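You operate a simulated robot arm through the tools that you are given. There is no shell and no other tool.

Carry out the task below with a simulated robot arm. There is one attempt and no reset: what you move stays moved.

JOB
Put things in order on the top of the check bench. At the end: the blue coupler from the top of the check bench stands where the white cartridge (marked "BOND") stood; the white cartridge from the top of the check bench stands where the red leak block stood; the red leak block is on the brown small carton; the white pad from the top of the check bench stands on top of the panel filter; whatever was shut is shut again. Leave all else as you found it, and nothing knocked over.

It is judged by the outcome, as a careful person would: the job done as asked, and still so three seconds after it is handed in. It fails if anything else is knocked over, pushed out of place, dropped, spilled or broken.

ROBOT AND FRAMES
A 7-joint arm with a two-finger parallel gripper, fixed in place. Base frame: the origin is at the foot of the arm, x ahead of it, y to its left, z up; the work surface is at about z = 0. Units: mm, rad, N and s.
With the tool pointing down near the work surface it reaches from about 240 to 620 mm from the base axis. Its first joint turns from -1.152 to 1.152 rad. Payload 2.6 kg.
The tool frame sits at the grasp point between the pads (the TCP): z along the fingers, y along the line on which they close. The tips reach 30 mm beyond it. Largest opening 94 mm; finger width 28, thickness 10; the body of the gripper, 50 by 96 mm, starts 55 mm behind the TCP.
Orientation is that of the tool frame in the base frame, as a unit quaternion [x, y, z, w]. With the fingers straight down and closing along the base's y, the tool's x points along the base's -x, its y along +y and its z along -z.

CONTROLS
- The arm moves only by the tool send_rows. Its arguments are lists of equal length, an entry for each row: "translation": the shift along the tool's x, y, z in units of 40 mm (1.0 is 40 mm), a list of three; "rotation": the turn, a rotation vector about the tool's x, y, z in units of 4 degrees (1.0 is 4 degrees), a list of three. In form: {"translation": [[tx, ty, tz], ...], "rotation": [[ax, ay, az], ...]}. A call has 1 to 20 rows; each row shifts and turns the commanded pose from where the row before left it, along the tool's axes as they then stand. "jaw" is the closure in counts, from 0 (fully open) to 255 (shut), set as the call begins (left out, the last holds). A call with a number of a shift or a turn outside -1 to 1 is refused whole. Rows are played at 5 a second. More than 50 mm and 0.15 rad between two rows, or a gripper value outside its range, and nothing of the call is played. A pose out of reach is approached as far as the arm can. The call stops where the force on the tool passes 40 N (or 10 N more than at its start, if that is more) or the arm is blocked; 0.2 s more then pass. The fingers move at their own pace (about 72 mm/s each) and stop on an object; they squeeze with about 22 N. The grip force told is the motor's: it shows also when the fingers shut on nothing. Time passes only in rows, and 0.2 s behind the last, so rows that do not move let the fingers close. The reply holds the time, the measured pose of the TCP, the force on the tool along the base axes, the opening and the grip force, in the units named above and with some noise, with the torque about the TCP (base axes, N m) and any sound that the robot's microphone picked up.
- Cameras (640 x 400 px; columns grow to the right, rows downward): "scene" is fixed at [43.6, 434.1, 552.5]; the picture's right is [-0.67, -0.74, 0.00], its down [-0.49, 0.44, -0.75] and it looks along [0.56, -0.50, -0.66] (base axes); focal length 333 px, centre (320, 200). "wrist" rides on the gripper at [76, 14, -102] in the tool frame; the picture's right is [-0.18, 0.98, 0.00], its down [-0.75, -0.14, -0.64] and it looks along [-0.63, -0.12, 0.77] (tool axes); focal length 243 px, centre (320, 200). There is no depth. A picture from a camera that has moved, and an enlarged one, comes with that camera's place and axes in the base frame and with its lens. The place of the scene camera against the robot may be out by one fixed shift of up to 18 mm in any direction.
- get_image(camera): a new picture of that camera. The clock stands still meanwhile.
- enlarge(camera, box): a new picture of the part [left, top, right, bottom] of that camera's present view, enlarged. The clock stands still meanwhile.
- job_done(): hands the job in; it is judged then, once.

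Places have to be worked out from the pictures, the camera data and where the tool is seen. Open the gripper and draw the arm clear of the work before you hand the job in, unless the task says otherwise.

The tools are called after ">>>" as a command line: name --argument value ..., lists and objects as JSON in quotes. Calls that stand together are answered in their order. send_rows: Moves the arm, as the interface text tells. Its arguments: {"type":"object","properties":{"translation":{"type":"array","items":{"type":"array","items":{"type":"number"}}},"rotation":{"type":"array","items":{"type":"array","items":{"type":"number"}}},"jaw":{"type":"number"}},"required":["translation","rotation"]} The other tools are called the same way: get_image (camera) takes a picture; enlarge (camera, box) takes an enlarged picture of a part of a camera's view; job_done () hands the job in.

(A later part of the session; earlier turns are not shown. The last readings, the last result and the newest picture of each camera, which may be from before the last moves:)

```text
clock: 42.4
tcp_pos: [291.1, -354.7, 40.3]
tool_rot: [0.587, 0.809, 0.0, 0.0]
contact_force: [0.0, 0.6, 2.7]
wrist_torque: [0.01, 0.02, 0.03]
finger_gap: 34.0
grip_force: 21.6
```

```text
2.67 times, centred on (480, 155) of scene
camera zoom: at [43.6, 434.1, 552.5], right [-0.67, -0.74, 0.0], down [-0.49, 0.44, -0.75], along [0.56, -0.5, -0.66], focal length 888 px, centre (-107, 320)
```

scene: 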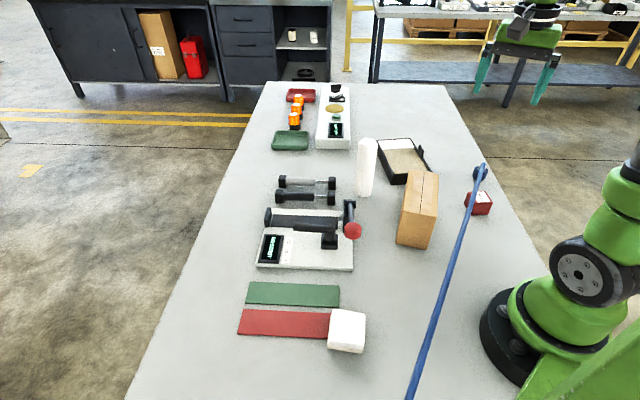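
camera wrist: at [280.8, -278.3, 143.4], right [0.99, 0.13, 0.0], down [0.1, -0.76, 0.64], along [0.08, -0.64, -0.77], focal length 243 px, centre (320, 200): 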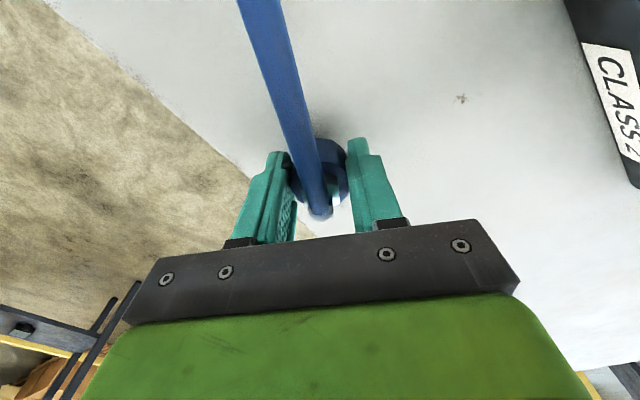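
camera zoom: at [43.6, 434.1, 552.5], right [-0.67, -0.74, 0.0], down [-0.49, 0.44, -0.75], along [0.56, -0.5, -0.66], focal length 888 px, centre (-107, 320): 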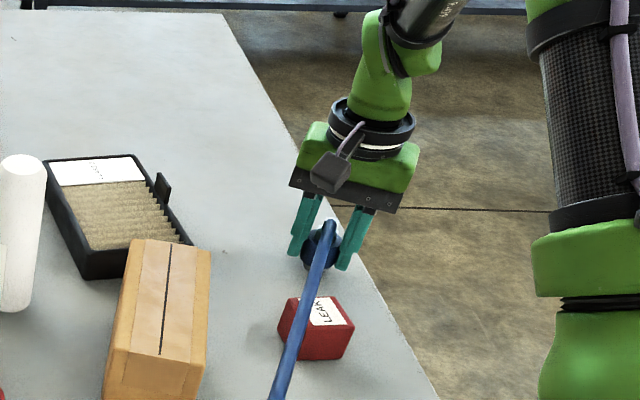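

Gripped (34 mm). I'll lift a little and watch the force and the hose.

>>> send_rows --translation '[[0, 0, -0.5], [0, 0, -0.8], [0, 0, -0.8]]' --rotation '[[0, 0, 0], [0, 0, 0], [0, 0, 0]]'

>>> get_image --camera "scene"

>>> get_image --camera "wrist"

```text
clock: 43.2
tcp_pos: [291.1, -355.9, 124.9]
tool_rot: [0.587, 0.809, 0.0, 0.0]
contact_force: [-1.2, -0.5, -0.4]
wrist_torque: [0.03, 0.02, 0.02]
finger_gap: 9.4
grip_force: 0.1
```

```text
taken
```

scene: 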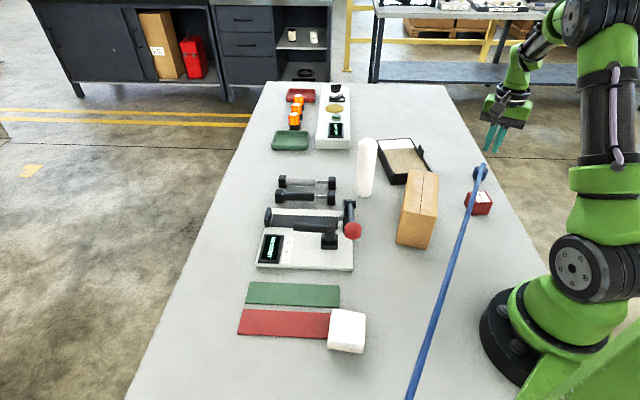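

```text
taken
camera wrist: at [280.1, -279.3, 227.3], right [0.99, 0.13, 0.0], down [0.1, -0.76, 0.64], along [0.08, -0.64, -0.77], focal length 243 px, centre (320, 200)
```

wrist: 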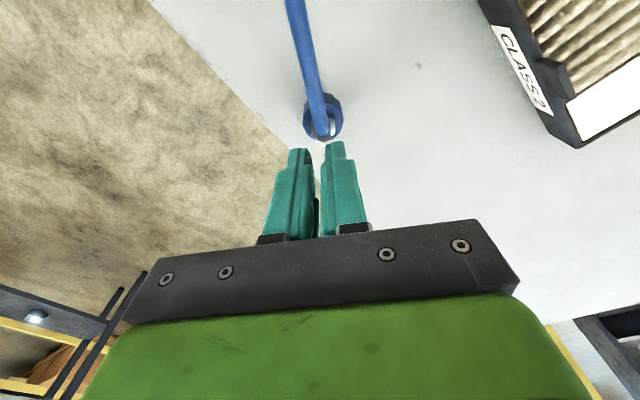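

The grip slipped off; the coupler seems to have stayed. I'll look closely at what holds it.

>>> enlarge --camera "wrist" --box '[270, 70, 370, 160]'

>>> enlarge --camera "scene" --box '[450, 150, 510, 225]'

```text
4.44 times, centred on (320, 115) of wrist
camera zoom: at [280.1, -279.3, 227.3], right [0.99, 0.13, 0.0], down [0.1, -0.76, 0.64], along [0.08, -0.64, -0.77], focal length 1078 px, centre (320, 578)
```

zoom: 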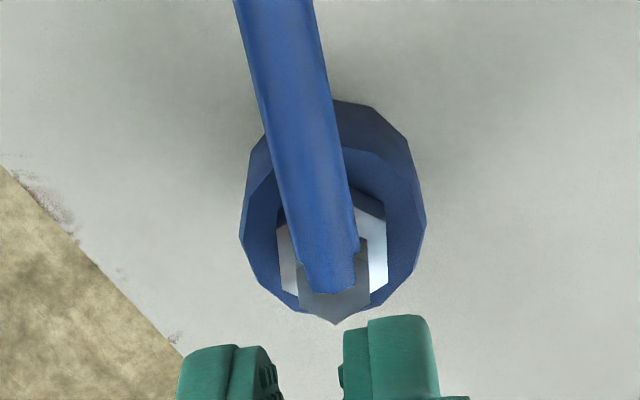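

```text
5.33 times, centred on (480, 188) of scene
camera zoom: at [43.6, 434.1, 552.5], right [-0.67, -0.74, 0.0], down [-0.49, 0.44, -0.75], along [0.56, -0.5, -0.66], focal length 1776 px, centre (-533, 267)
```

zoom: 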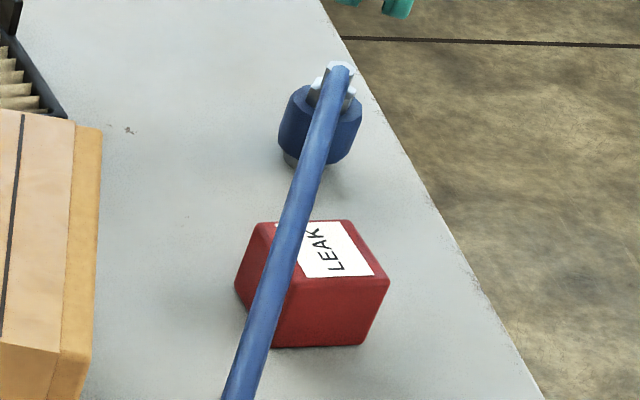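

The coupler stands exactly where it was. I'll re-grip slightly lower and lift in tiny steps to read the resisting force vector.

>>> send_rows --translation '[[0, 0, 0], [0, 0, 0], [0, 0, 0], [0, 0, 0.5], [0, 0, 0.7], [0, 0, 0.7], [0, 0, 0.3], [0, 0, 0]]' --rotation '[[0, 0, 0], [0, 0, 0], [0, 0, 0], [0, 0, 0], [0, 0, 0], [0, 0, 0], [0, 0, 0], [0, 0, 0]]' --jaw 0

>>> get_image --camera "wrist"

```text
clock: 45.0
tcp_pos: [291.8, -355.1, 36.0]
tool_rot: [0.588, 0.809, 0.0, 0.0]
contact_force: [-0.9, -0.5, 0.8]
wrist_torque: [0.0, 0.0, -0.03]
finger_gap: 93.8
grip_force: 0.1
```

```text
taken
camera wrist: at [280.3, -278.7, 139.3], right [0.99, 0.13, 0.0], down [0.1, -0.76, 0.64], along [0.08, -0.64, -0.77], focal length 243 px, centre (320, 200)
```

wrist: 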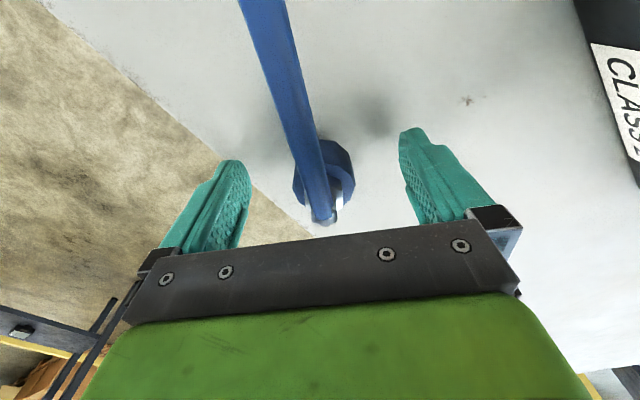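

>>> send_rows --translation '[[0, 0, 0], [0, 0, 0], [0, 0, 0], [0, 0, 0], [0, 0, 0], [0, 0, 0]]' --rotation '[[0, 0, 0], [0, 0, 0], [0, 0, 0], [0, 0, 0], [0, 0, 0], [0, 0, 0]]' --jaw 255

>>> send_rows --translation '[[0, 0, -0.05], [0, 0, -0.05], [0, 0, 0]]' --rotation '[[0, 0, 0], [0, 0, 0], [0, 0, 0]]'

>>> get_image --camera "wrist"

```text
clock: 46.4
tcp_pos: [290.8, -354.3, 36.5]
tool_rot: [0.588, 0.809, 0.0, 0.001]
contact_force: [-0.1, -0.5, -0.9]
wrist_torque: [-0.01, 0.01, -0.01]
finger_gap: 34.2
grip_force: 22.2
```

```text
clock: 47.2
tcp_pos: [292.5, -355.9, 41.0]
tool_rot: [0.588, 0.809, 0.001, 0.0]
contact_force: [-0.2, -0.5, -1.4]
wrist_torque: [-0.03, -0.01, 0.02]
finger_gap: 33.8
grip_force: 21.4
```

```text
taken
camera wrist: at [280.8, -278.7, 143.9], right [0.99, 0.13, 0.0], down [0.1, -0.76, 0.64], along [0.08, -0.64, -0.77], focal length 243 px, centre (320, 200)
```

wrist: 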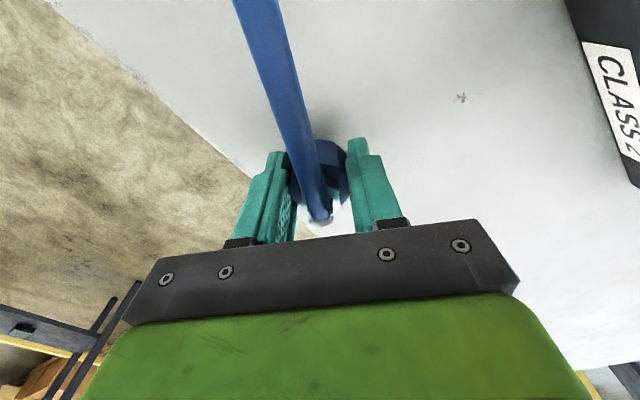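

Force is only about −1.4 N, so perhaps it is now lifting. I'll continue slowly.

>>> send_rows --translation '[[0, 0, -0.1], [0, 0, -0.1], [0, 0, -0.1], [0, 0, 0]]' --rotation '[[0, 0, 0], [0, 0, 0], [0, 0, 0], [0, 0, 0]]'

>>> get_image --camera "wrist"

>>> enlarge --camera "scene" --box '[440, 130, 520, 230]'

```text
clock: 48.2
tcp_pos: [291.2, -353.6, 52.6]
tool_rot: [0.588, 0.809, 0.0, 0.001]
contact_force: [0.0, 0.1, -1.3]
wrist_torque: [0.01, 0.02, -0.03]
finger_gap: 34.0
grip_force: 21.8
```

```text
taken
camera wrist: at [281.1, -278.2, 155.6], right [0.99, 0.13, 0.0], down [0.1, -0.76, 0.64], along [0.08, -0.64, -0.77], focal length 243 px, centre (320, 200)
```

wrist: 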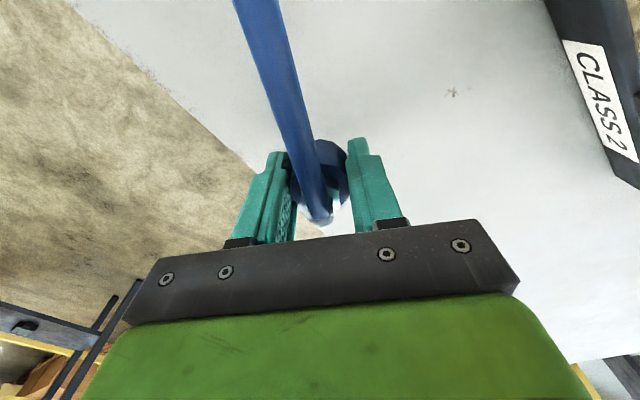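

```text
4.00 times, centred on (480, 180) of scene
camera zoom: at [43.6, 434.1, 552.5], right [-0.67, -0.74, 0.0], down [-0.49, 0.44, -0.75], along [0.56, -0.5, -0.66], focal length 1332 px, centre (-320, 280)
```

zoom: 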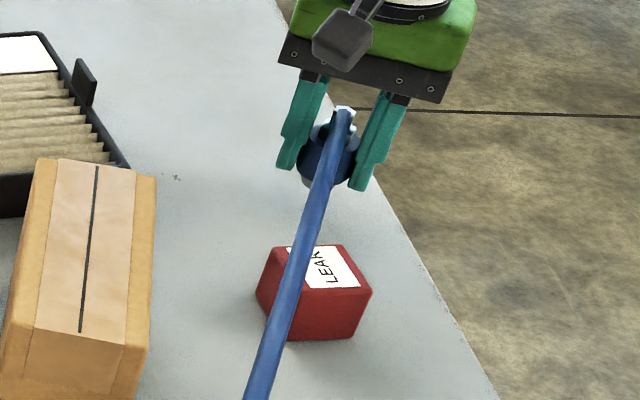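

It's lifted now (coupler in the jaws, hose following). The earlier slip was likely the hose going taut, so I'll lift while moving toward the tester to give slack, in small steps.

>>> send_rows --translation '[[0.25, 0, -0.2], [0.25, 0, -0.25], [0.25, 0, -0.25], [0, 0, 0]]' --rotation '[[0, 0, 0], [0, 0, 0], [0, 0, 0], [0, 0, 0]]'

>>> get_image --camera "wrist"

>>> get_image --camera "scene"

```text
clock: 49.2
tcp_pos: [281.5, -327.2, 81.7]
tool_rot: [0.588, 0.809, 0.0, 0.0]
contact_force: [0.2, -0.2, -0.9]
wrist_torque: [-0.01, 0.01, 0.0]
finger_gap: 34.1
grip_force: 22.3
```

```text
taken
camera wrist: at [271.5, -250.1, 183.7], right [0.99, 0.13, 0.0], down [0.1, -0.76, 0.64], along [0.08, -0.64, -0.77], focal length 243 px, centre (320, 200)
```

wrist: 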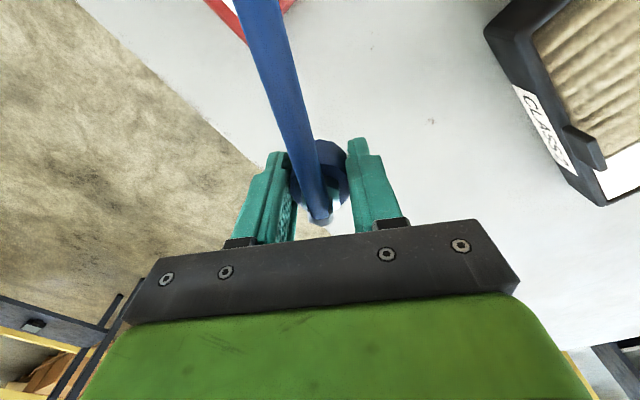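

```text
taken
```

scene: 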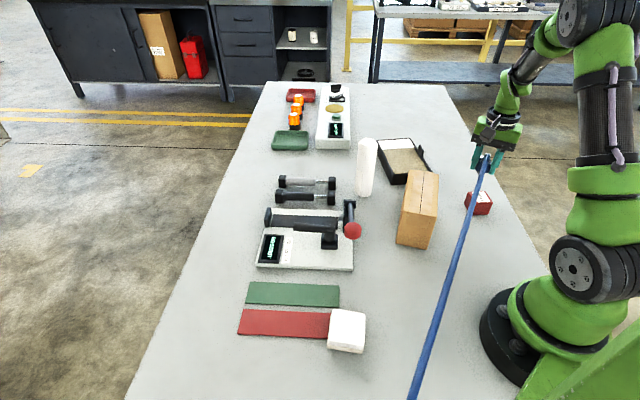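

The coupler is held and the hose follows. I'll keep lifting while moving toward the tester side, in smaller steps.

>>> send_rows --translation '[[0.185, 0, -0.36], [0.185, 0, -0.36], [0.185, 0, -0.36], [0.185, 0, -0.36], [0.185, 0, -0.36], [0.185, 0, -0.36], [0.389, 0.068, -0.25], [0.389, 0.068, -0.25], [0.389, 0.068, -0.25], [0.389, 0.068, -0.25], [0.389, 0.068, -0.25], [0.389, 0.068, -0.25], [0.389, 0.068, -0.25], [0.389, 0.068, -0.25]]' --rotation '[[0, 0, 0], [0, 0, 0], [0, 0, 0], [0, 0, 0], [0, 0, 0], [0, 0, 0], [0, 0, 0], [0, 0, 0], [0, 0, 0], [0, 0, 0], [0, 0, 0], [0, 0, 0], [0, 0, 0], [0, 0, 0]]'

>>> get_image --camera "scene"

>>> get_image --camera "wrist"

```text
clock: 52.2
tcp_pos: [251.6, -158.4, 247.2]
tool_rot: [0.588, 0.809, 0.001, 0.0]
contact_force: [-0.6, -0.3, -2.1]
wrist_torque: [-0.01, 0.01, -0.01]
finger_gap: 33.8
grip_force: 21.7
```

```text
taken
```

scene: 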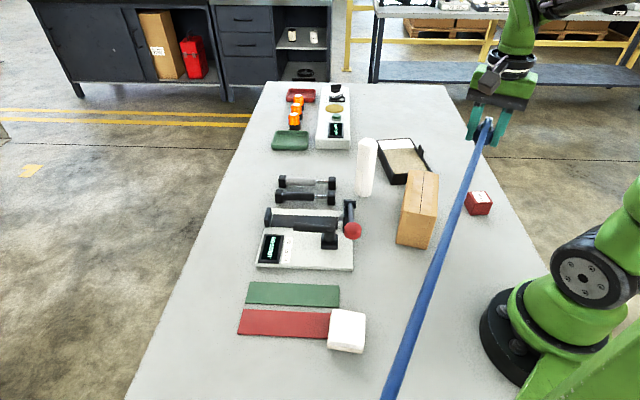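

```text
taken
camera wrist: at [240.1, -82.3, 350.1], right [0.99, 0.13, 0.0], down [0.1, -0.76, 0.64], along [0.08, -0.64, -0.77], focal length 243 px, centre (320, 200)
```

wrist: 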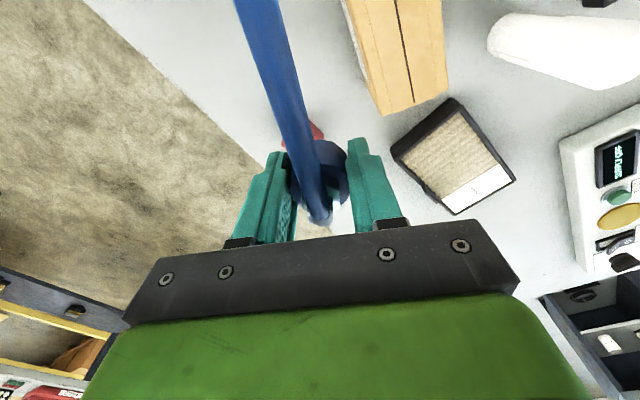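

All good: straight hose, coupler held. I'll continue the arc toward the cartridge's old place, turning the tool with the hose direction.

>>> send_rows --translation '[[0.808, 0.483, 0], [0.773, 0.538, 0], [0.733, 0.59, 0], [0.69, 0.64, 0], [0.645, 0.685, 0], [0.595, 0.73, 0], [0.533, 0.68, 0], [0.483, 0.715, 0], [0.433, 0.748, 0], [0.378, 0.775, 0], [0.323, 0.8, 0], [-0.148, 0.88, 0], [-0.208, 0.868, 0], [-0.268, 0.85, 0]]' --rotation '[[0, 0, -1], [0, 0, -1], [0, 0, -1], [0, 0, -1], [0, 0, -1], [0, 0, -1], [0, 0, -1], [0, 0, -1], [0, 0, -1], [0, 0, -1], [0, 0, -1], [0, 0, -1], [0, 0, -1], [0, 0, -1]]'

>>> get_image --camera "scene"

>>> get_image --camera "wrist"

```text
clock: 55.2
tcp_pos: [395.6, 317.9, 246.8]
tool_rot: [0.139, 0.99, 0.0, 0.0]
contact_force: [0.5, 0.1, -0.6]
wrist_torque: [-0.02, -0.02, -0.01]
finger_gap: 34.3
grip_force: 22.2
```

```text
taken
```

scene: 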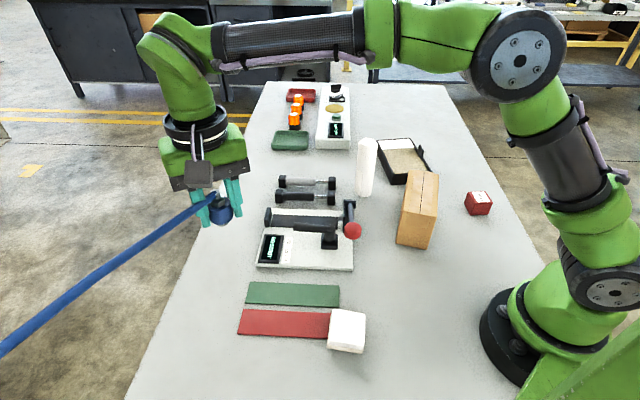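

```text
taken
camera wrist: at [324.8, 352.0, 349.3], right [0.45, 0.89, 0.0], down [0.69, -0.34, 0.64], along [0.57, -0.29, -0.77], focal length 243 px, centre (320, 200)
```

wrist: 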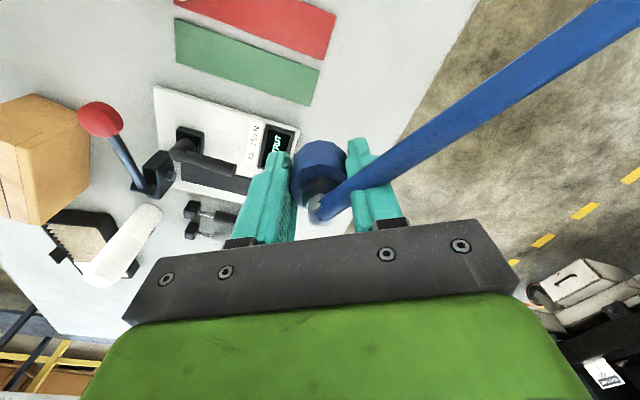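

The hose just trails toward +y without force on the gripper (readings ≈0). I'll move out above the cartridge's original place and lower to z≈120.

>>> send_rows --translation '[[-0.212, 0.373, 0.6], [-0.212, 0.373, 0.8], [-0.212, 0.373, 0.85], [-0.212, 0.373, 0.85], [0, 0, 0]]' --rotation '[[0, 0, 0], [0, 0, 0], [0, 0, 0], [0, 0, 0], [0, 0, 0]]'

>>> get_image --camera "scene"

>>> get_image --camera "wrist"

```text
clock: 56.4
tcp_pos: [444.2, 365.2, 121.6]
tool_rot: [0.139, 0.99, 0.0, 0.0]
contact_force: [-0.3, -0.1, -1.0]
wrist_torque: [-0.01, 0.0, 0.02]
finger_gap: 33.9
grip_force: 22.0
```

```text
taken
```

scene: 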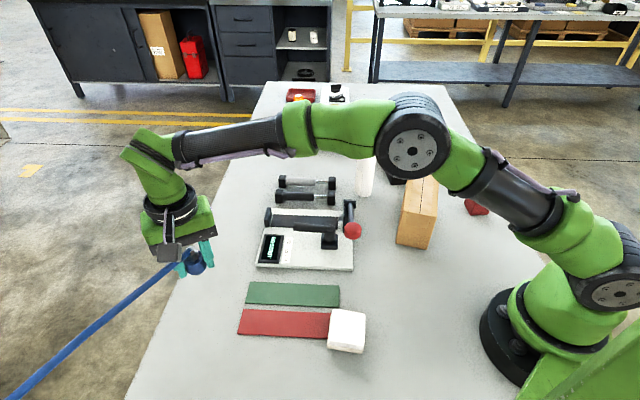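

```text
taken
camera wrist: at [373.8, 398.9, 224.8], right [0.45, 0.89, 0.0], down [0.69, -0.34, 0.64], along [0.57, -0.29, -0.77], focal length 243 px, centre (320, 200)
```

wrist: 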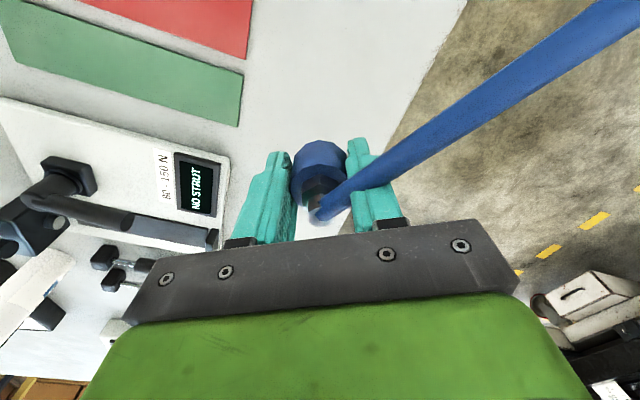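

I'll lower to just above the bench, then creep to contact.

>>> send_rows --translation '[[0, 0, 0.6], [0, 0, 0.6], [0, 0, 0.5], [0, 0, 0.25], [0, 0, 0]]' --rotation '[[0, 0, 0], [0, 0, 0], [0, 0, 0], [0, 0, 0], [0, 0, 0]]'

>>> send_rows --translation '[[0, 0, 0.04], [0, 0, 0.03], [0, 0, 0]]' --rotation '[[0, 0, 0], [0, 0, 0], [0, 0, 0]]'

```text
clock: 57.6
tcp_pos: [444.1, 363.5, 45.3]
tool_rot: [0.139, 0.99, -0.001, 0.0]
contact_force: [0.2, -0.4, -1.9]
wrist_torque: [-0.03, -0.03, 0.0]
finger_gap: 33.9
grip_force: 21.6
```

```text
clock: 58.4
tcp_pos: [444.4, 364.3, 41.9]
tool_rot: [0.139, 0.99, 0.0, 0.0]
contact_force: [1.0, -0.5, -2.0]
wrist_torque: [0.03, 0.0, 0.01]
finger_gap: 34.1
grip_force: 22.0
```

>>> send_rows --translation '[[0, 0, 0.04], [0, 0, 0.04], [0, 0, 0]]' --rotation '[[0, 0, 0], [0, 0, 0], [0, 0, 0]]'

>>> enlarge --camera "scene" --box '[140, 230, 260, 330]'

```text
clock: 59.2
tcp_pos: [444.1, 364.0, 39.4]
tool_rot: [0.14, 0.99, 0.0, 0.0]
contact_force: [-0.4, -0.7, -1.4]
wrist_torque: [-0.06, -0.03, -0.03]
finger_gap: 33.9
grip_force: 22.2
```

```text
4.00 times, centred on (200, 280) of scene
camera zoom: at [43.6, 434.1, 552.5], right [-0.67, -0.74, 0.0], down [-0.49, 0.44, -0.75], along [0.56, -0.5, -0.66], focal length 1332 px, centre (800, -120)
```

zoom: 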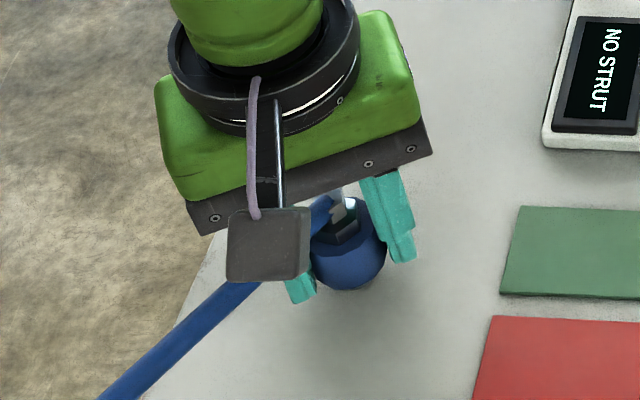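

>>> send_rows --translation '[[0, 0, 0.025], [0, 0, 0.025], [0, 0, 0]]' --rotation '[[0, 0, 0], [0, 0, 0], [0, 0, 0]]'

```text
clock: 60.0
tcp_pos: [444.2, 364.7, 36.9]
tool_rot: [0.14, 0.99, 0.0, 0.0]
contact_force: [0.5, 0.8, -1.0]
wrist_torque: [0.05, 0.0, 0.03]
finger_gap: 33.9
grip_force: 21.6
```

>>> send_rows --translation '[[0, 0, 0.02], [0, 0, 0]]' --rotation '[[0, 0, 0], [0, 0, 0]]'

```text
clock: 60.6
tcp_pos: [444.3, 364.2, 37.0]
tool_rot: [0.139, 0.99, 0.0, 0.0]
contact_force: [0.2, -1.0, 2.1]
wrist_torque: [-0.02, 0.01, 0.01]
finger_gap: 34.1
grip_force: 21.8
```

Contact reached (+2 N). I'll open the jaws.

>>> send_rows --translation '[[0, 0, 0], [0, 0, 0], [0, 0, 0], [0, 0, 0], [0, 0, 0]]' --rotation '[[0, 0, 0], [0, 0, 0], [0, 0, 0], [0, 0, 0], [0, 0, 0]]' --jaw 30

>>> get_image --camera "wrist"

>>> enlarge --camera "scene" --box '[140, 230, 260, 330]'

```text
clock: 61.8
tcp_pos: [444.5, 364.1, 35.4]
tool_rot: [0.14, 0.99, 0.0, 0.0]
contact_force: [-0.3, 0.1, -0.2]
wrist_torque: [0.02, 0.01, 0.02]
finger_gap: 83.2
grip_force: 0.0
```

```text
taken
camera wrist: at [374.4, 398.4, 139.0], right [0.45, 0.89, 0.0], down [0.69, -0.34, 0.64], along [0.57, -0.29, -0.77], focal length 243 px, centre (320, 200)
```

wrist: 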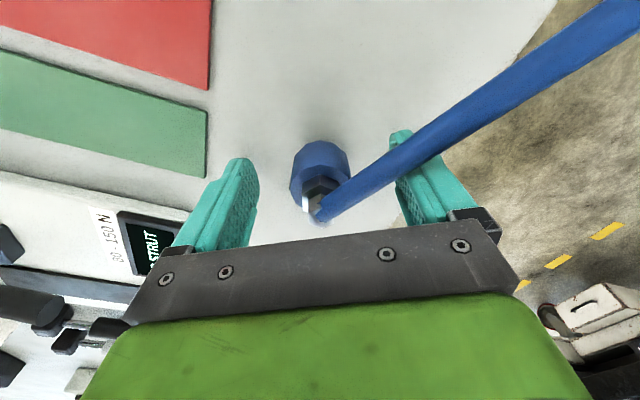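

```text
4.00 times, centred on (200, 280) of scene
camera zoom: at [43.6, 434.1, 552.5], right [-0.67, -0.74, 0.0], down [-0.49, 0.44, -0.75], along [0.56, -0.5, -0.66], focal length 1332 px, centre (800, -120)
```

zoom: 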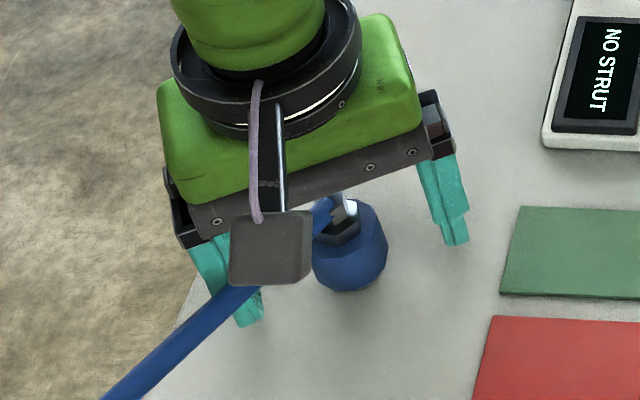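

The coupler stands upright at the old cartridge place. I'll retreat straight up, then go inward and over toward the leak block.

>>> send_rows --translation '[[0, 0, -0.3], [0, 0, -0.6], [0, 0, -0.9], [0, 0, -0.9], [0, 0, -0.9], [0.36, -0.65, -0.8], [0.36, -0.65, -0.8], [0.36, -0.65, -0.8]]' --rotation '[[0, 0, 0], [0, 0, 0], [0, 0, 0], [0, 0, 0], [0, 0, 0], [0, 0, 0], [0, 0, 0], [0, 0, 0]]'

>>> send_rows --translation '[[-0.07, -0.846, 0], [-0.07, -0.846, 0], [-0.07, -0.846, 0], [-0.07, -0.846, 0], [-0.07, -0.846, 0], [-0.07, -0.846, 0], [-0.07, -0.846, 0], [-0.07, -0.846, 0], [-0.07, -0.846, 0], [-0.07, -0.846, 0], [-0.07, -0.846, 0], [-0.07, -0.846, 0], [0, 0, 0], [0, 0, 0], [0, 0, 0], [0, 0, 0], [0, 0, 0], [0, 0, 0], [0, 0, 0], [0, 0, 0]]' --rotation '[[0, 0, 0], [0, 0, 0], [0, 0, 0], [0, 0, 0], [0, 0, 0], [0, 0, 0], [0, 0, 0], [0, 0, 0], [0, 0, 0], [0, 0, 0], [0, 0, 0], [0, 0, 0], [0, 0, 1], [0, 0, 1], [0, 0, 1], [0, 0, 1], [0, 0, 1], [0, 0, 1], [0, 0, 1], [0, 0, 1]]' --jaw 0

>>> get_image --camera "scene"

>>> get_image --camera "wrist"

```text
clock: 63.6
tcp_pos: [381.2, 300.1, 275.3]
tool_rot: [0.138, 0.99, -0.001, 0.0]
contact_force: [-0.4, -0.5, 0.2]
wrist_torque: [-0.01, 0.04, 0.0]
finger_gap: 83.3
grip_force: 0.0
```

```text
clock: 67.8
tcp_pos: [302.9, -97.3, 276.4]
tool_rot: [0.407, 0.913, 0.0, 0.0]
contact_force: [-0.1, 0.4, 0.1]
wrist_torque: [-0.01, 0.01, 0.02]
finger_gap: 93.9
grip_force: 0.1
```

```text
taken
```

scene: 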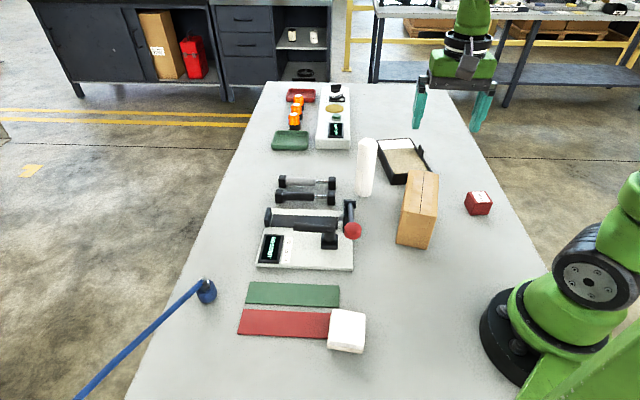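

```text
taken
camera wrist: at [261.0, -32.3, 379.1], right [0.85, 0.52, 0.0], down [0.4, -0.66, 0.64], along [0.33, -0.55, -0.77], focal length 243 px, centre (320, 200)
```

wrist: 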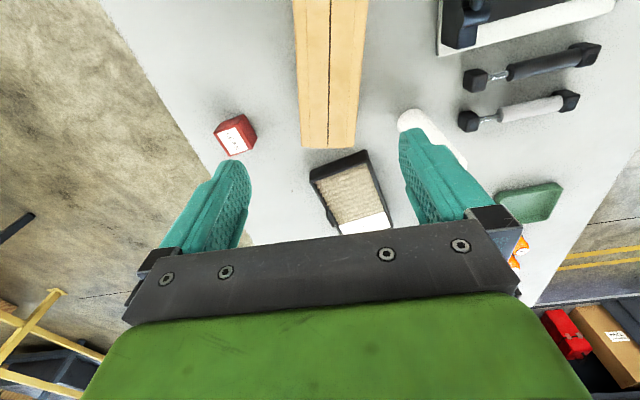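

Coupler stands fine and the hose is out of the way. Now I'll measure the leak block and the carton.

>>> enlarge --camera "wrist" --box '[200, 90, 280, 170]'

>>> enlarge --camera "wrist" --box '[260, 0, 420, 240]'

>>> enlarge --camera "scene" --box '[360, 120, 520, 260]'

```text
5.00 times, centred on (240, 130) of wrist
camera zoom: at [261.0, -32.3, 379.1], right [0.85, 0.52, 0.0], down [0.4, -0.66, 0.64], along [0.33, -0.55, -0.77], focal length 1213 px, centre (720, 550)
```

zoom: 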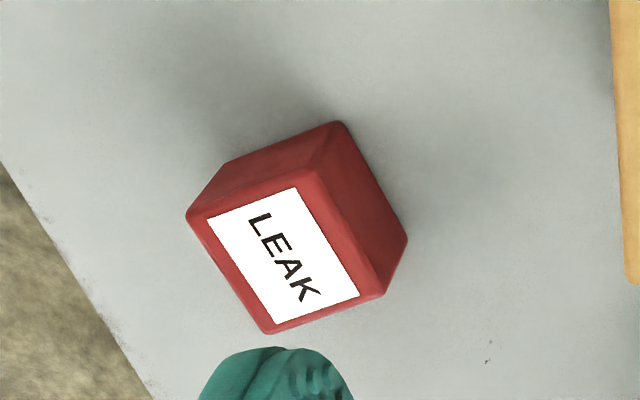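

```text
1.67 times, centred on (340, 120) of wrist
camera zoom: at [261.0, -32.3, 379.1], right [0.85, 0.52, 0.0], down [0.4, -0.66, 0.64], along [0.33, -0.55, -0.77], focal length 404 px, centre (287, 333)
```

zoom: 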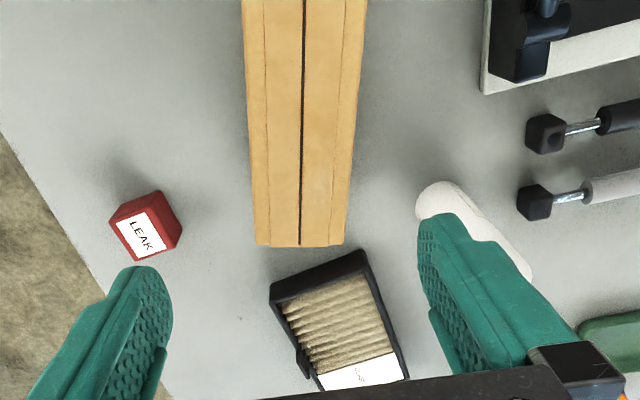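

```text
2.86 times, centred on (440, 190) of scene
camera zoom: at [43.6, 434.1, 552.5], right [-0.67, -0.74, 0.0], down [-0.49, 0.44, -0.75], along [0.56, -0.5, -0.66], focal length 952 px, centre (-23, 229)
```

zoom: 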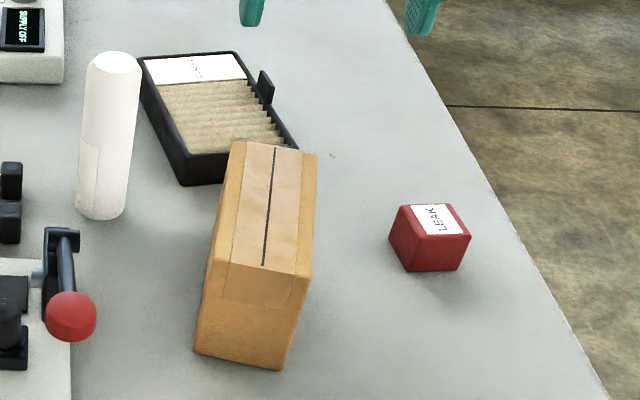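

Leak block: centre ≈ (235, −244), ~41 mm square, ~39 mm high, faces at azimuth ≈ 51°/−39°. Carton top: centre ≈ (308, −89), z≈93–97. I'll move above the block with matching yaw.

>>> send_rows --translation '[[0, 0, 0], [0, 0, 0], [0, 0, 0], [-0.197, -0.782, 0.63], [-0.197, -0.782, 0.63], [-0.197, -0.782, 0.63], [-0.197, -0.782, 0.63], [-0.197, -0.782, 0.63], [0, 0, 0]]' --rotation '[[0, 0, -0.75], [0, 0, -0.75], [0, 0, -0.75], [0, 0, 0], [0, 0, 0], [0, 0, 0], [0, 0, 0], [0, 0, 0], [0, 0, 0]]'

>>> get_image --camera "wrist"

>>> enlarge --camera "wrist" --box '[260, 50, 380, 170]'

```text
clock: 69.8
tcp_pos: [234.3, -245.1, 149.2]
tool_rot: [0.335, 0.942, 0.0, -0.001]
contact_force: [-0.2, -0.4, -0.6]
wrist_torque: [-0.01, 0.0, -0.01]
finger_gap: 93.7
grip_force: 0.0
```

```text
taken
camera wrist: at [183.7, -186.7, 253.1], right [0.76, 0.65, 0.0], down [0.5, -0.58, 0.64], along [0.42, -0.49, -0.77], focal length 243 px, centre (320, 200)
```

wrist: 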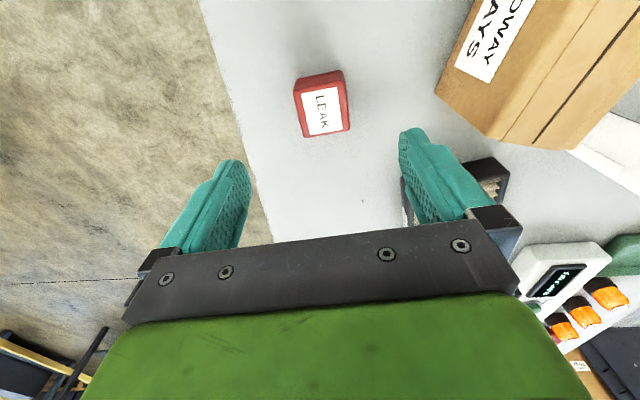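

```text
3.33 times, centred on (320, 110) of wrist
camera zoom: at [183.7, -186.7, 253.1], right [0.76, 0.65, 0.0], down [0.5, -0.58, 0.64], along [0.42, -0.49, -0.77], focal length 809 px, centre (320, 500)
```

zoom: 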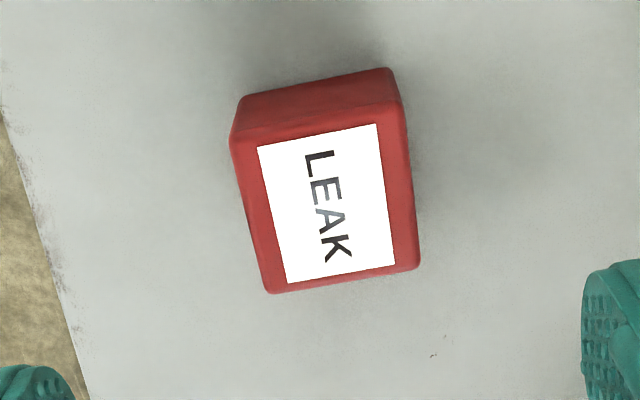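

Block centre re-measured at (235.5, −243.5), aligned within ~2°. Descending to grasp.

>>> send_rows --translation '[[0, 0.05, 0.8], [0, 0, 0.8], [0, 0, 0.8], [0, 0, 0.4], [0, 0, 0]]' --rotation '[[0, 0, 0], [0, 0, 0], [0, 0, 0], [0, 0, 0], [0, 0, 0]]'

>>> get_image --camera "wrist"

```text
clock: 71.0
tcp_pos: [236.3, -243.0, 38.2]
tool_rot: [0.334, 0.943, 0.0, 0.0]
contact_force: [-0.2, -0.5, -0.6]
wrist_torque: [-0.02, 0.02, -0.01]
finger_gap: 94.1
grip_force: 0.2
```

```text
taken
camera wrist: at [185.0, -184.4, 140.3], right [0.76, 0.65, 0.0], down [0.5, -0.58, 0.64], along [0.42, -0.49, -0.77], focal length 243 px, centre (320, 200)
```

wrist: 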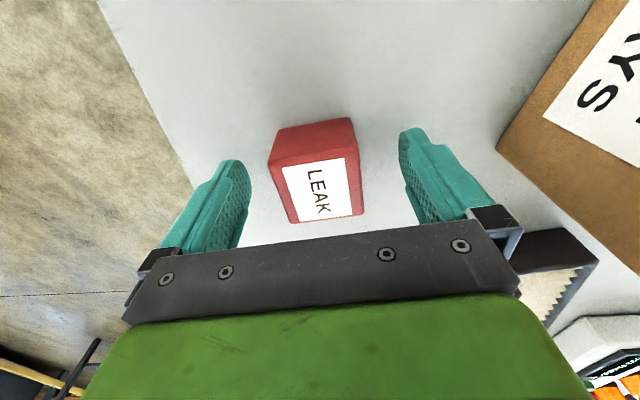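

Block is centred between pads. Closing and doing a slow lift.

>>> send_rows --translation '[[0, 0, 0], [0, 0, 0], [0, 0, 0], [0, 0, 0], [0, 0, 0], [0, 0, 0]]' --rotation '[[0, 0, 0], [0, 0, 0], [0, 0, 0], [0, 0, 0], [0, 0, 0], [0, 0, 0]]' --jaw 230

>>> send_rows --translation '[[0, 0, -0.1], [0, 0, -0.2], [0, 0, -0.4], [0, 0, -0.4], [0, 0, 0]]' --rotation '[[0, 0, 0], [0, 0, 0], [0, 0, 0], [0, 0, 0], [0, 0, 0]]'

>>> get_image --camera "wrist"

```text
clock: 72.4
tcp_pos: [237.6, -242.6, 37.7]
tool_rot: [0.334, 0.943, 0.0, 0.0]
contact_force: [-0.2, 0.7, 0.5]
wrist_torque: [-0.02, 0.0, 0.02]
finger_gap: 48.9
grip_force: 22.0
```

```text
clock: 73.6
tcp_pos: [235.1, -244.0, 84.1]
tool_rot: [0.334, 0.943, 0.0, 0.0]
contact_force: [-0.2, 0.8, -0.5]
wrist_torque: [0.01, -0.01, 0.01]
finger_gap: 48.7
grip_force: 22.0
```

```text
taken
camera wrist: at [184.4, -184.7, 185.3], right [0.76, 0.65, 0.0], down [0.5, -0.58, 0.64], along [0.42, -0.49, -0.77], focal length 243 px, centre (320, 200)
```

wrist: 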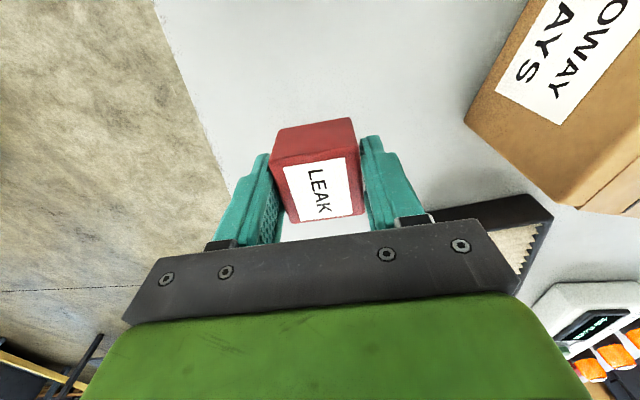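

Block held and lifted (gap 48.7 mm). I'll rise, turn ~20° to align with the carton, and move above the carton's top centre.

>>> send_rows --translation '[[0, 0, -0.9], [0, 0, -0.9], [0, 0, -0.9], [0, 0, -0.2], [0, 0, 0]]' --rotation '[[0, 0, 1], [0, 0, 1], [0, 0, 1], [0, 0, 1], [0, 0, 1]]'

>>> get_image --camera "wrist"

>>> get_image --camera "scene"

```text
clock: 74.8
tcp_pos: [235.6, -242.6, 199.9]
tool_rot: [0.494, 0.869, 0.0, 0.0]
contact_force: [-0.2, -0.4, 0.2]
wrist_torque: [-0.02, 0.02, 0.03]
finger_gap: 48.9
grip_force: 22.2
```

```text
taken
camera wrist: at [207.8, -170.9, 301.6], right [0.94, 0.35, 0.0], down [0.27, -0.72, 0.64], along [0.22, -0.6, -0.77], focal length 243 px, centre (320, 200)
```

wrist: 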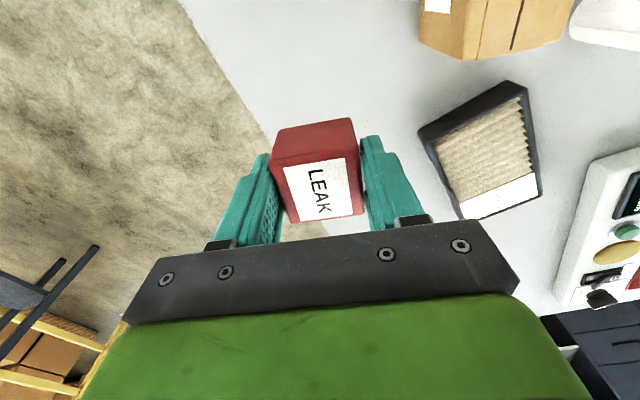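

```text
taken
```

scene: 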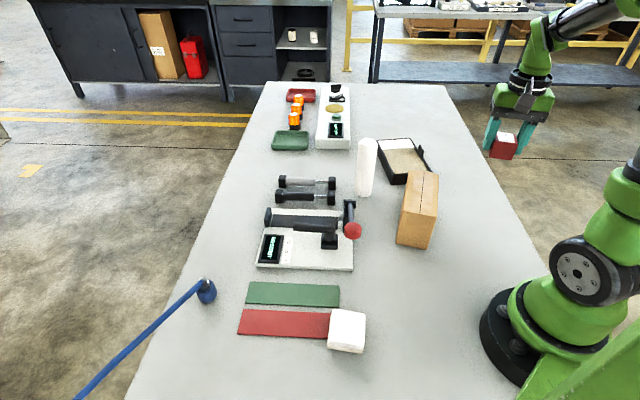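

>>> send_rows --translation '[[0.477, 0.703, 0], [0.477, 0.703, 0], [0.477, 0.703, 0], [0.477, 0.703, 0], [0.477, 0.703, 0], [0, 0, 0]]' --rotation '[[0, 0, 0], [0, 0, 0], [0, 0, 0], [0, 0, 0], [0, 0, 0], [0, 0, 0]]'

>>> get_image --camera "wrist"

>>> enlarge --camera "scene" --box '[360, 90, 500, 260]'

```text
clock: 76.2
tcp_pos: [306.5, -88.3, 199.0]
tool_rot: [0.493, 0.87, 0.0, 0.0]
contact_force: [0.1, 0.8, -1.6]
wrist_torque: [0.0, 0.03, 0.04]
finger_gap: 48.8
grip_force: 21.9
```

```text
taken
camera wrist: at [279.6, -16.6, 301.7], right [0.94, 0.35, 0.0], down [0.27, -0.72, 0.64], along [0.22, -0.6, -0.77], focal length 243 px, centre (320, 200)
```

wrist: 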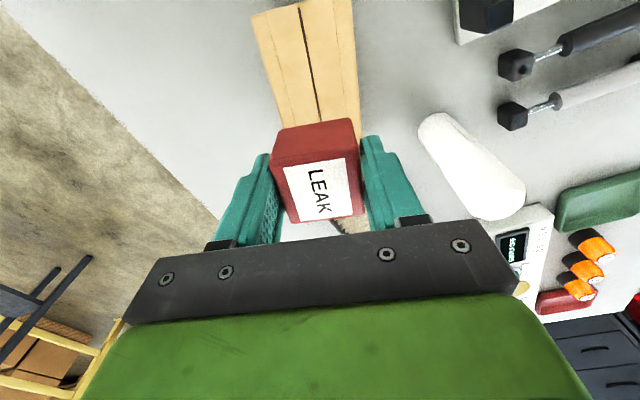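

```text
2.35 times, centred on (430, 175) of scene
camera zoom: at [43.6, 434.1, 552.5], right [-0.67, -0.74, 0.0], down [-0.49, 0.44, -0.75], along [0.56, -0.5, -0.66], focal length 784 px, centre (61, 259)
```

zoom: 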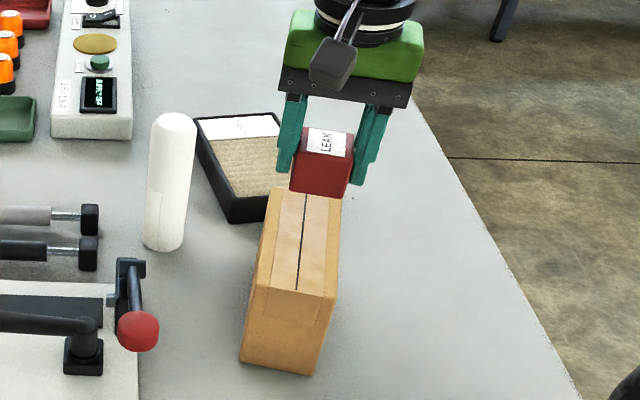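

The block is centred over the carton. Lowering to ~10 mm above the estimated top, then creeping.

>>> send_rows --translation '[[0, 0, 0.5], [0, 0, 0.5], [0, 0, 0.3], [0, 0, 0]]' --rotation '[[0, 0, 0], [0, 0, 0], [0, 0, 0], [0, 0, 0]]'

>>> enlarge --camera "scene" --box '[360, 90, 500, 260]'

```text
clock: 77.2
tcp_pos: [307.5, -88.7, 145.1]
tool_rot: [0.492, 0.87, 0.0, 0.0]
contact_force: [-0.2, 0.0, -0.9]
wrist_torque: [0.02, 0.01, -0.01]
finger_gap: 49.1
grip_force: 22.2
```

```text
2.35 times, centred on (430, 175) of scene
camera zoom: at [43.6, 434.1, 552.5], right [-0.67, -0.74, 0.0], down [-0.49, 0.44, -0.75], along [0.56, -0.5, -0.66], focal length 784 px, centre (61, 259)
```

zoom: 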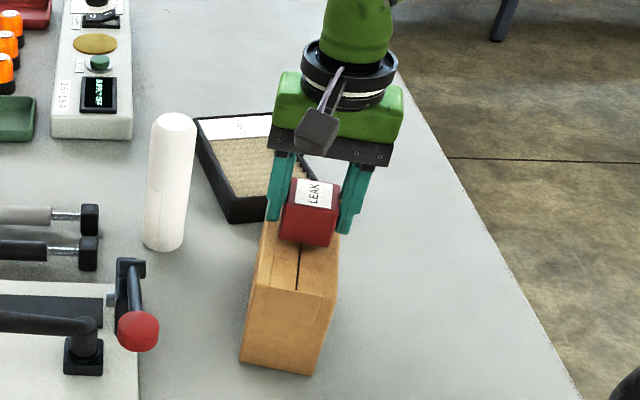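

>>> send_rows --translation '[[0, 0, 0.05], [0, 0, 0.05], [0, 0, 0.05], [0, 0, 0]]' --rotation '[[0, 0, 0], [0, 0, 0], [0, 0, 0], [0, 0, 0]]'

```text
clock: 78.2
tcp_pos: [307.5, -89.6, 140.8]
tool_rot: [0.492, 0.87, 0.0, 0.0]
contact_force: [0.6, 0.3, -1.4]
wrist_torque: [0.0, -0.02, 0.01]
finger_gap: 49.1
grip_force: 21.7
```

>>> send_rows --translation '[[0, 0, 0.04], [0, 0, 0.04], [0, 0, 0]]' --rotation '[[0, 0, 0], [0, 0, 0], [0, 0, 0]]'

```text
clock: 79.0
tcp_pos: [306.8, -88.9, 137.9]
tool_rot: [0.493, 0.87, 0.001, 0.0]
contact_force: [-4.5, 1.0, 13.1]
wrist_torque: [0.06, 0.15, 0.01]
finger_gap: 49.1
grip_force: 22.1
```

Contact (13 N at z≈138). I'll ease up about 1 mm and open.

>>> send_rows --translation '[[0, 0, -0.025], [0, 0, 0]]' --rotation '[[0, 0, 0], [0, 0, 0]]'

>>> send_rows --translation '[[0, 0, 0], [0, 0, 0], [0, 0, 0], [0, 0, 0]]' --rotation '[[0, 0, 0], [0, 0, 0], [0, 0, 0], [0, 0, 0]]' --jaw 40

>>> get_image --camera "wrist"

>>> enlarge --camera "scene" --box '[360, 90, 500, 260]'

```text
clock: 79.6
tcp_pos: [307.0, -89.6, 137.2]
tool_rot: [0.493, 0.87, -0.001, 0.0]
contact_force: [-0.2, -0.5, 1.2]
wrist_torque: [-0.01, -0.09, 0.03]
finger_gap: 48.9
grip_force: 21.6
```

```text
clock: 80.6
tcp_pos: [306.2, -88.1, 137.6]
tool_rot: [0.493, 0.87, 0.0, 0.0]
contact_force: [-0.3, -0.1, 0.4]
wrist_torque: [-0.01, 0.01, -0.03]
finger_gap: 79.0
grip_force: 0.0
```

```text
taken
camera wrist: at [278.7, -16.5, 240.9], right [0.94, 0.35, 0.0], down [0.27, -0.72, 0.64], along [0.22, -0.6, -0.77], focal length 243 px, centre (320, 200)
```

wrist: 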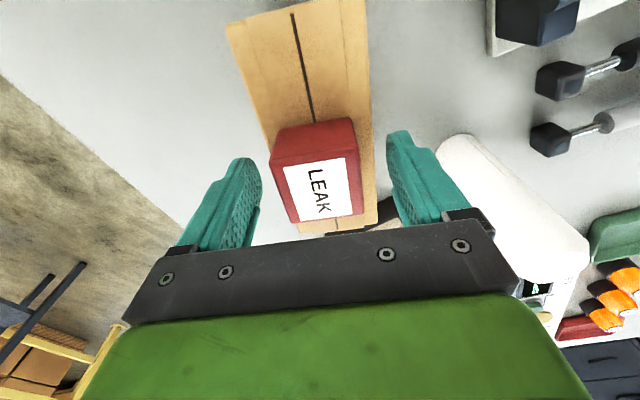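

```text
2.35 times, centred on (430, 175) of scene
camera zoom: at [43.6, 434.1, 552.5], right [-0.67, -0.74, 0.0], down [-0.49, 0.44, -0.75], along [0.56, -0.5, -0.66], focal length 784 px, centre (61, 259)
```

zoom: 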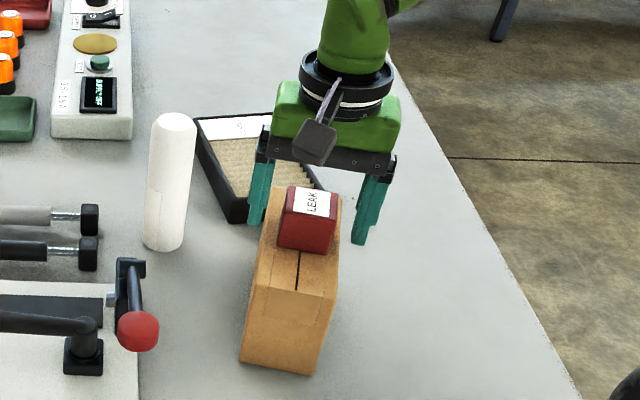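

The block rests on the carton. I'll go straight up, then over above the cartridge with yaw back to −12°.

>>> send_rows --translation '[[0, 0, -0.4], [0, 0, -0.9], [0, 0, -0.9], [0, 0, -0.9], [0, 0, -0.4], [-0.388, 0.662, 0], [-0.388, 0.662, 0], [-0.388, 0.662, 0], [-0.388, 0.662, 0], [-0.388, 0.662, 0]]' --rotation '[[0, 0, 0], [0, 0, 0], [0, 0, 0], [0, 0, 0], [0, 0, 0], [0, 0, 0], [0, 0, 0], [0, 0, 0], [0, 0, 0], [0, 0, 0]]'

>>> send_rows --translation '[[0, 0, 0], [0, 0, 0], [0, 0, 0], [0, 0, 0], [0, 0, 0], [0, 0, 0], [0, 0, 0], [0, 0, 0], [0, 0, 0], [0, 0, 0], [0, 0, 0], [0, 0, 0]]' --rotation '[[0, 0, -1], [0, 0, -1], [0, 0, -1], [0, 0, -1], [0, 0, -1], [0, 0, -1], [0, 0, -1], [0, 0, -1], [0, 0, -1], [0, 0, -1], [0, 0, -1], [0, 0, -1]]' --jaw 0

>>> get_image --camera "wrist"

>>> get_image --camera "scene"

```text
clock: 82.8
tcp_pos: [460.6, -87.0, 277.0]
tool_rot: [0.492, 0.87, 0.001, -0.001]
contact_force: [-0.6, -0.5, 0.0]
wrist_torque: [0.02, 0.0, -0.04]
finger_gap: 79.1
grip_force: 0.0
```

```text
clock: 85.4
tcp_pos: [459.3, -87.1, 278.0]
tool_rot: [0.095, 0.995, 0.0, 0.0]
contact_force: [0.6, -0.7, -0.8]
wrist_torque: [0.01, -0.01, 0.02]
finger_gap: 94.0
grip_force: 0.1
```

```text
taken
camera wrist: at [387.2, -58.9, 381.0], right [0.37, 0.93, 0.0], down [0.71, -0.28, 0.64], along [0.6, -0.24, -0.77], focal length 243 px, centre (320, 200)
```

wrist: 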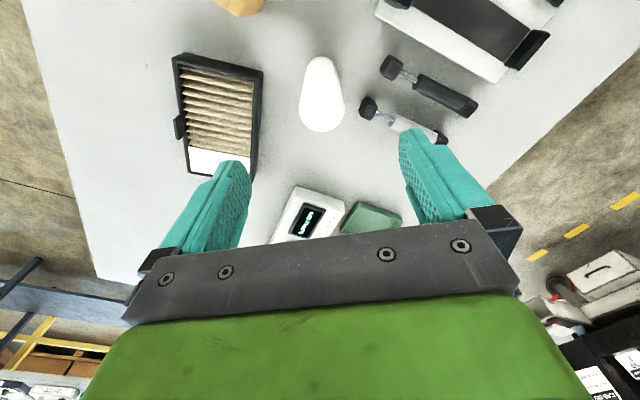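

```text
taken
```

scene: 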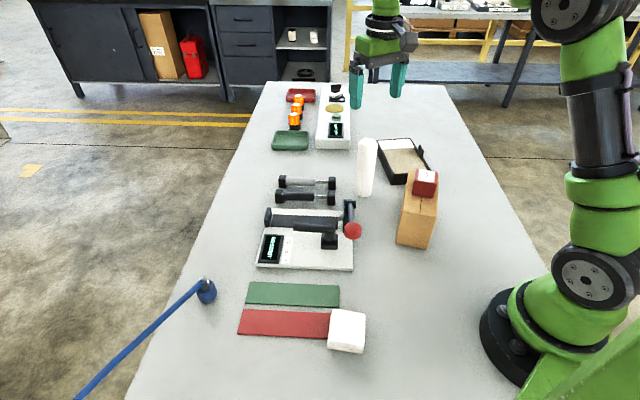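

The cartridge is directly below. I'll descend around it (4 mm forward to centre the pads) to z≈115 and grip.

>>> send_rows --translation '[[-0.1, 0, 0.8], [0, 0, 0.9], [0, 0, 0.9], [0, 0, 0.9], [0, 0, 0.575], [0, 0, 0]]' --rotation '[[0, 0, 0], [0, 0, 0], [0, 0, 0], [0, 0, 0], [0, 0, 0], [0, 0, 0]]'

>>> get_image --camera "wrist"

```text
clock: 86.8
tcp_pos: [465.1, -85.8, 115.0]
tool_rot: [0.095, 0.995, 0.0, 0.0]
contact_force: [0.3, 0.5, -0.4]
wrist_torque: [-0.01, 0.01, -0.04]
finger_gap: 93.9
grip_force: 0.0
```

```text
taken
camera wrist: at [391.8, -58.8, 217.6], right [0.37, 0.93, 0.0], down [0.71, -0.28, 0.64], along [0.6, -0.24, -0.77], focal length 243 px, centre (320, 200)
```

wrist: 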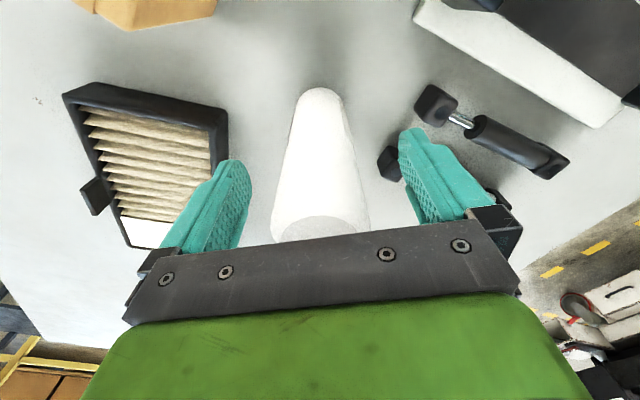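

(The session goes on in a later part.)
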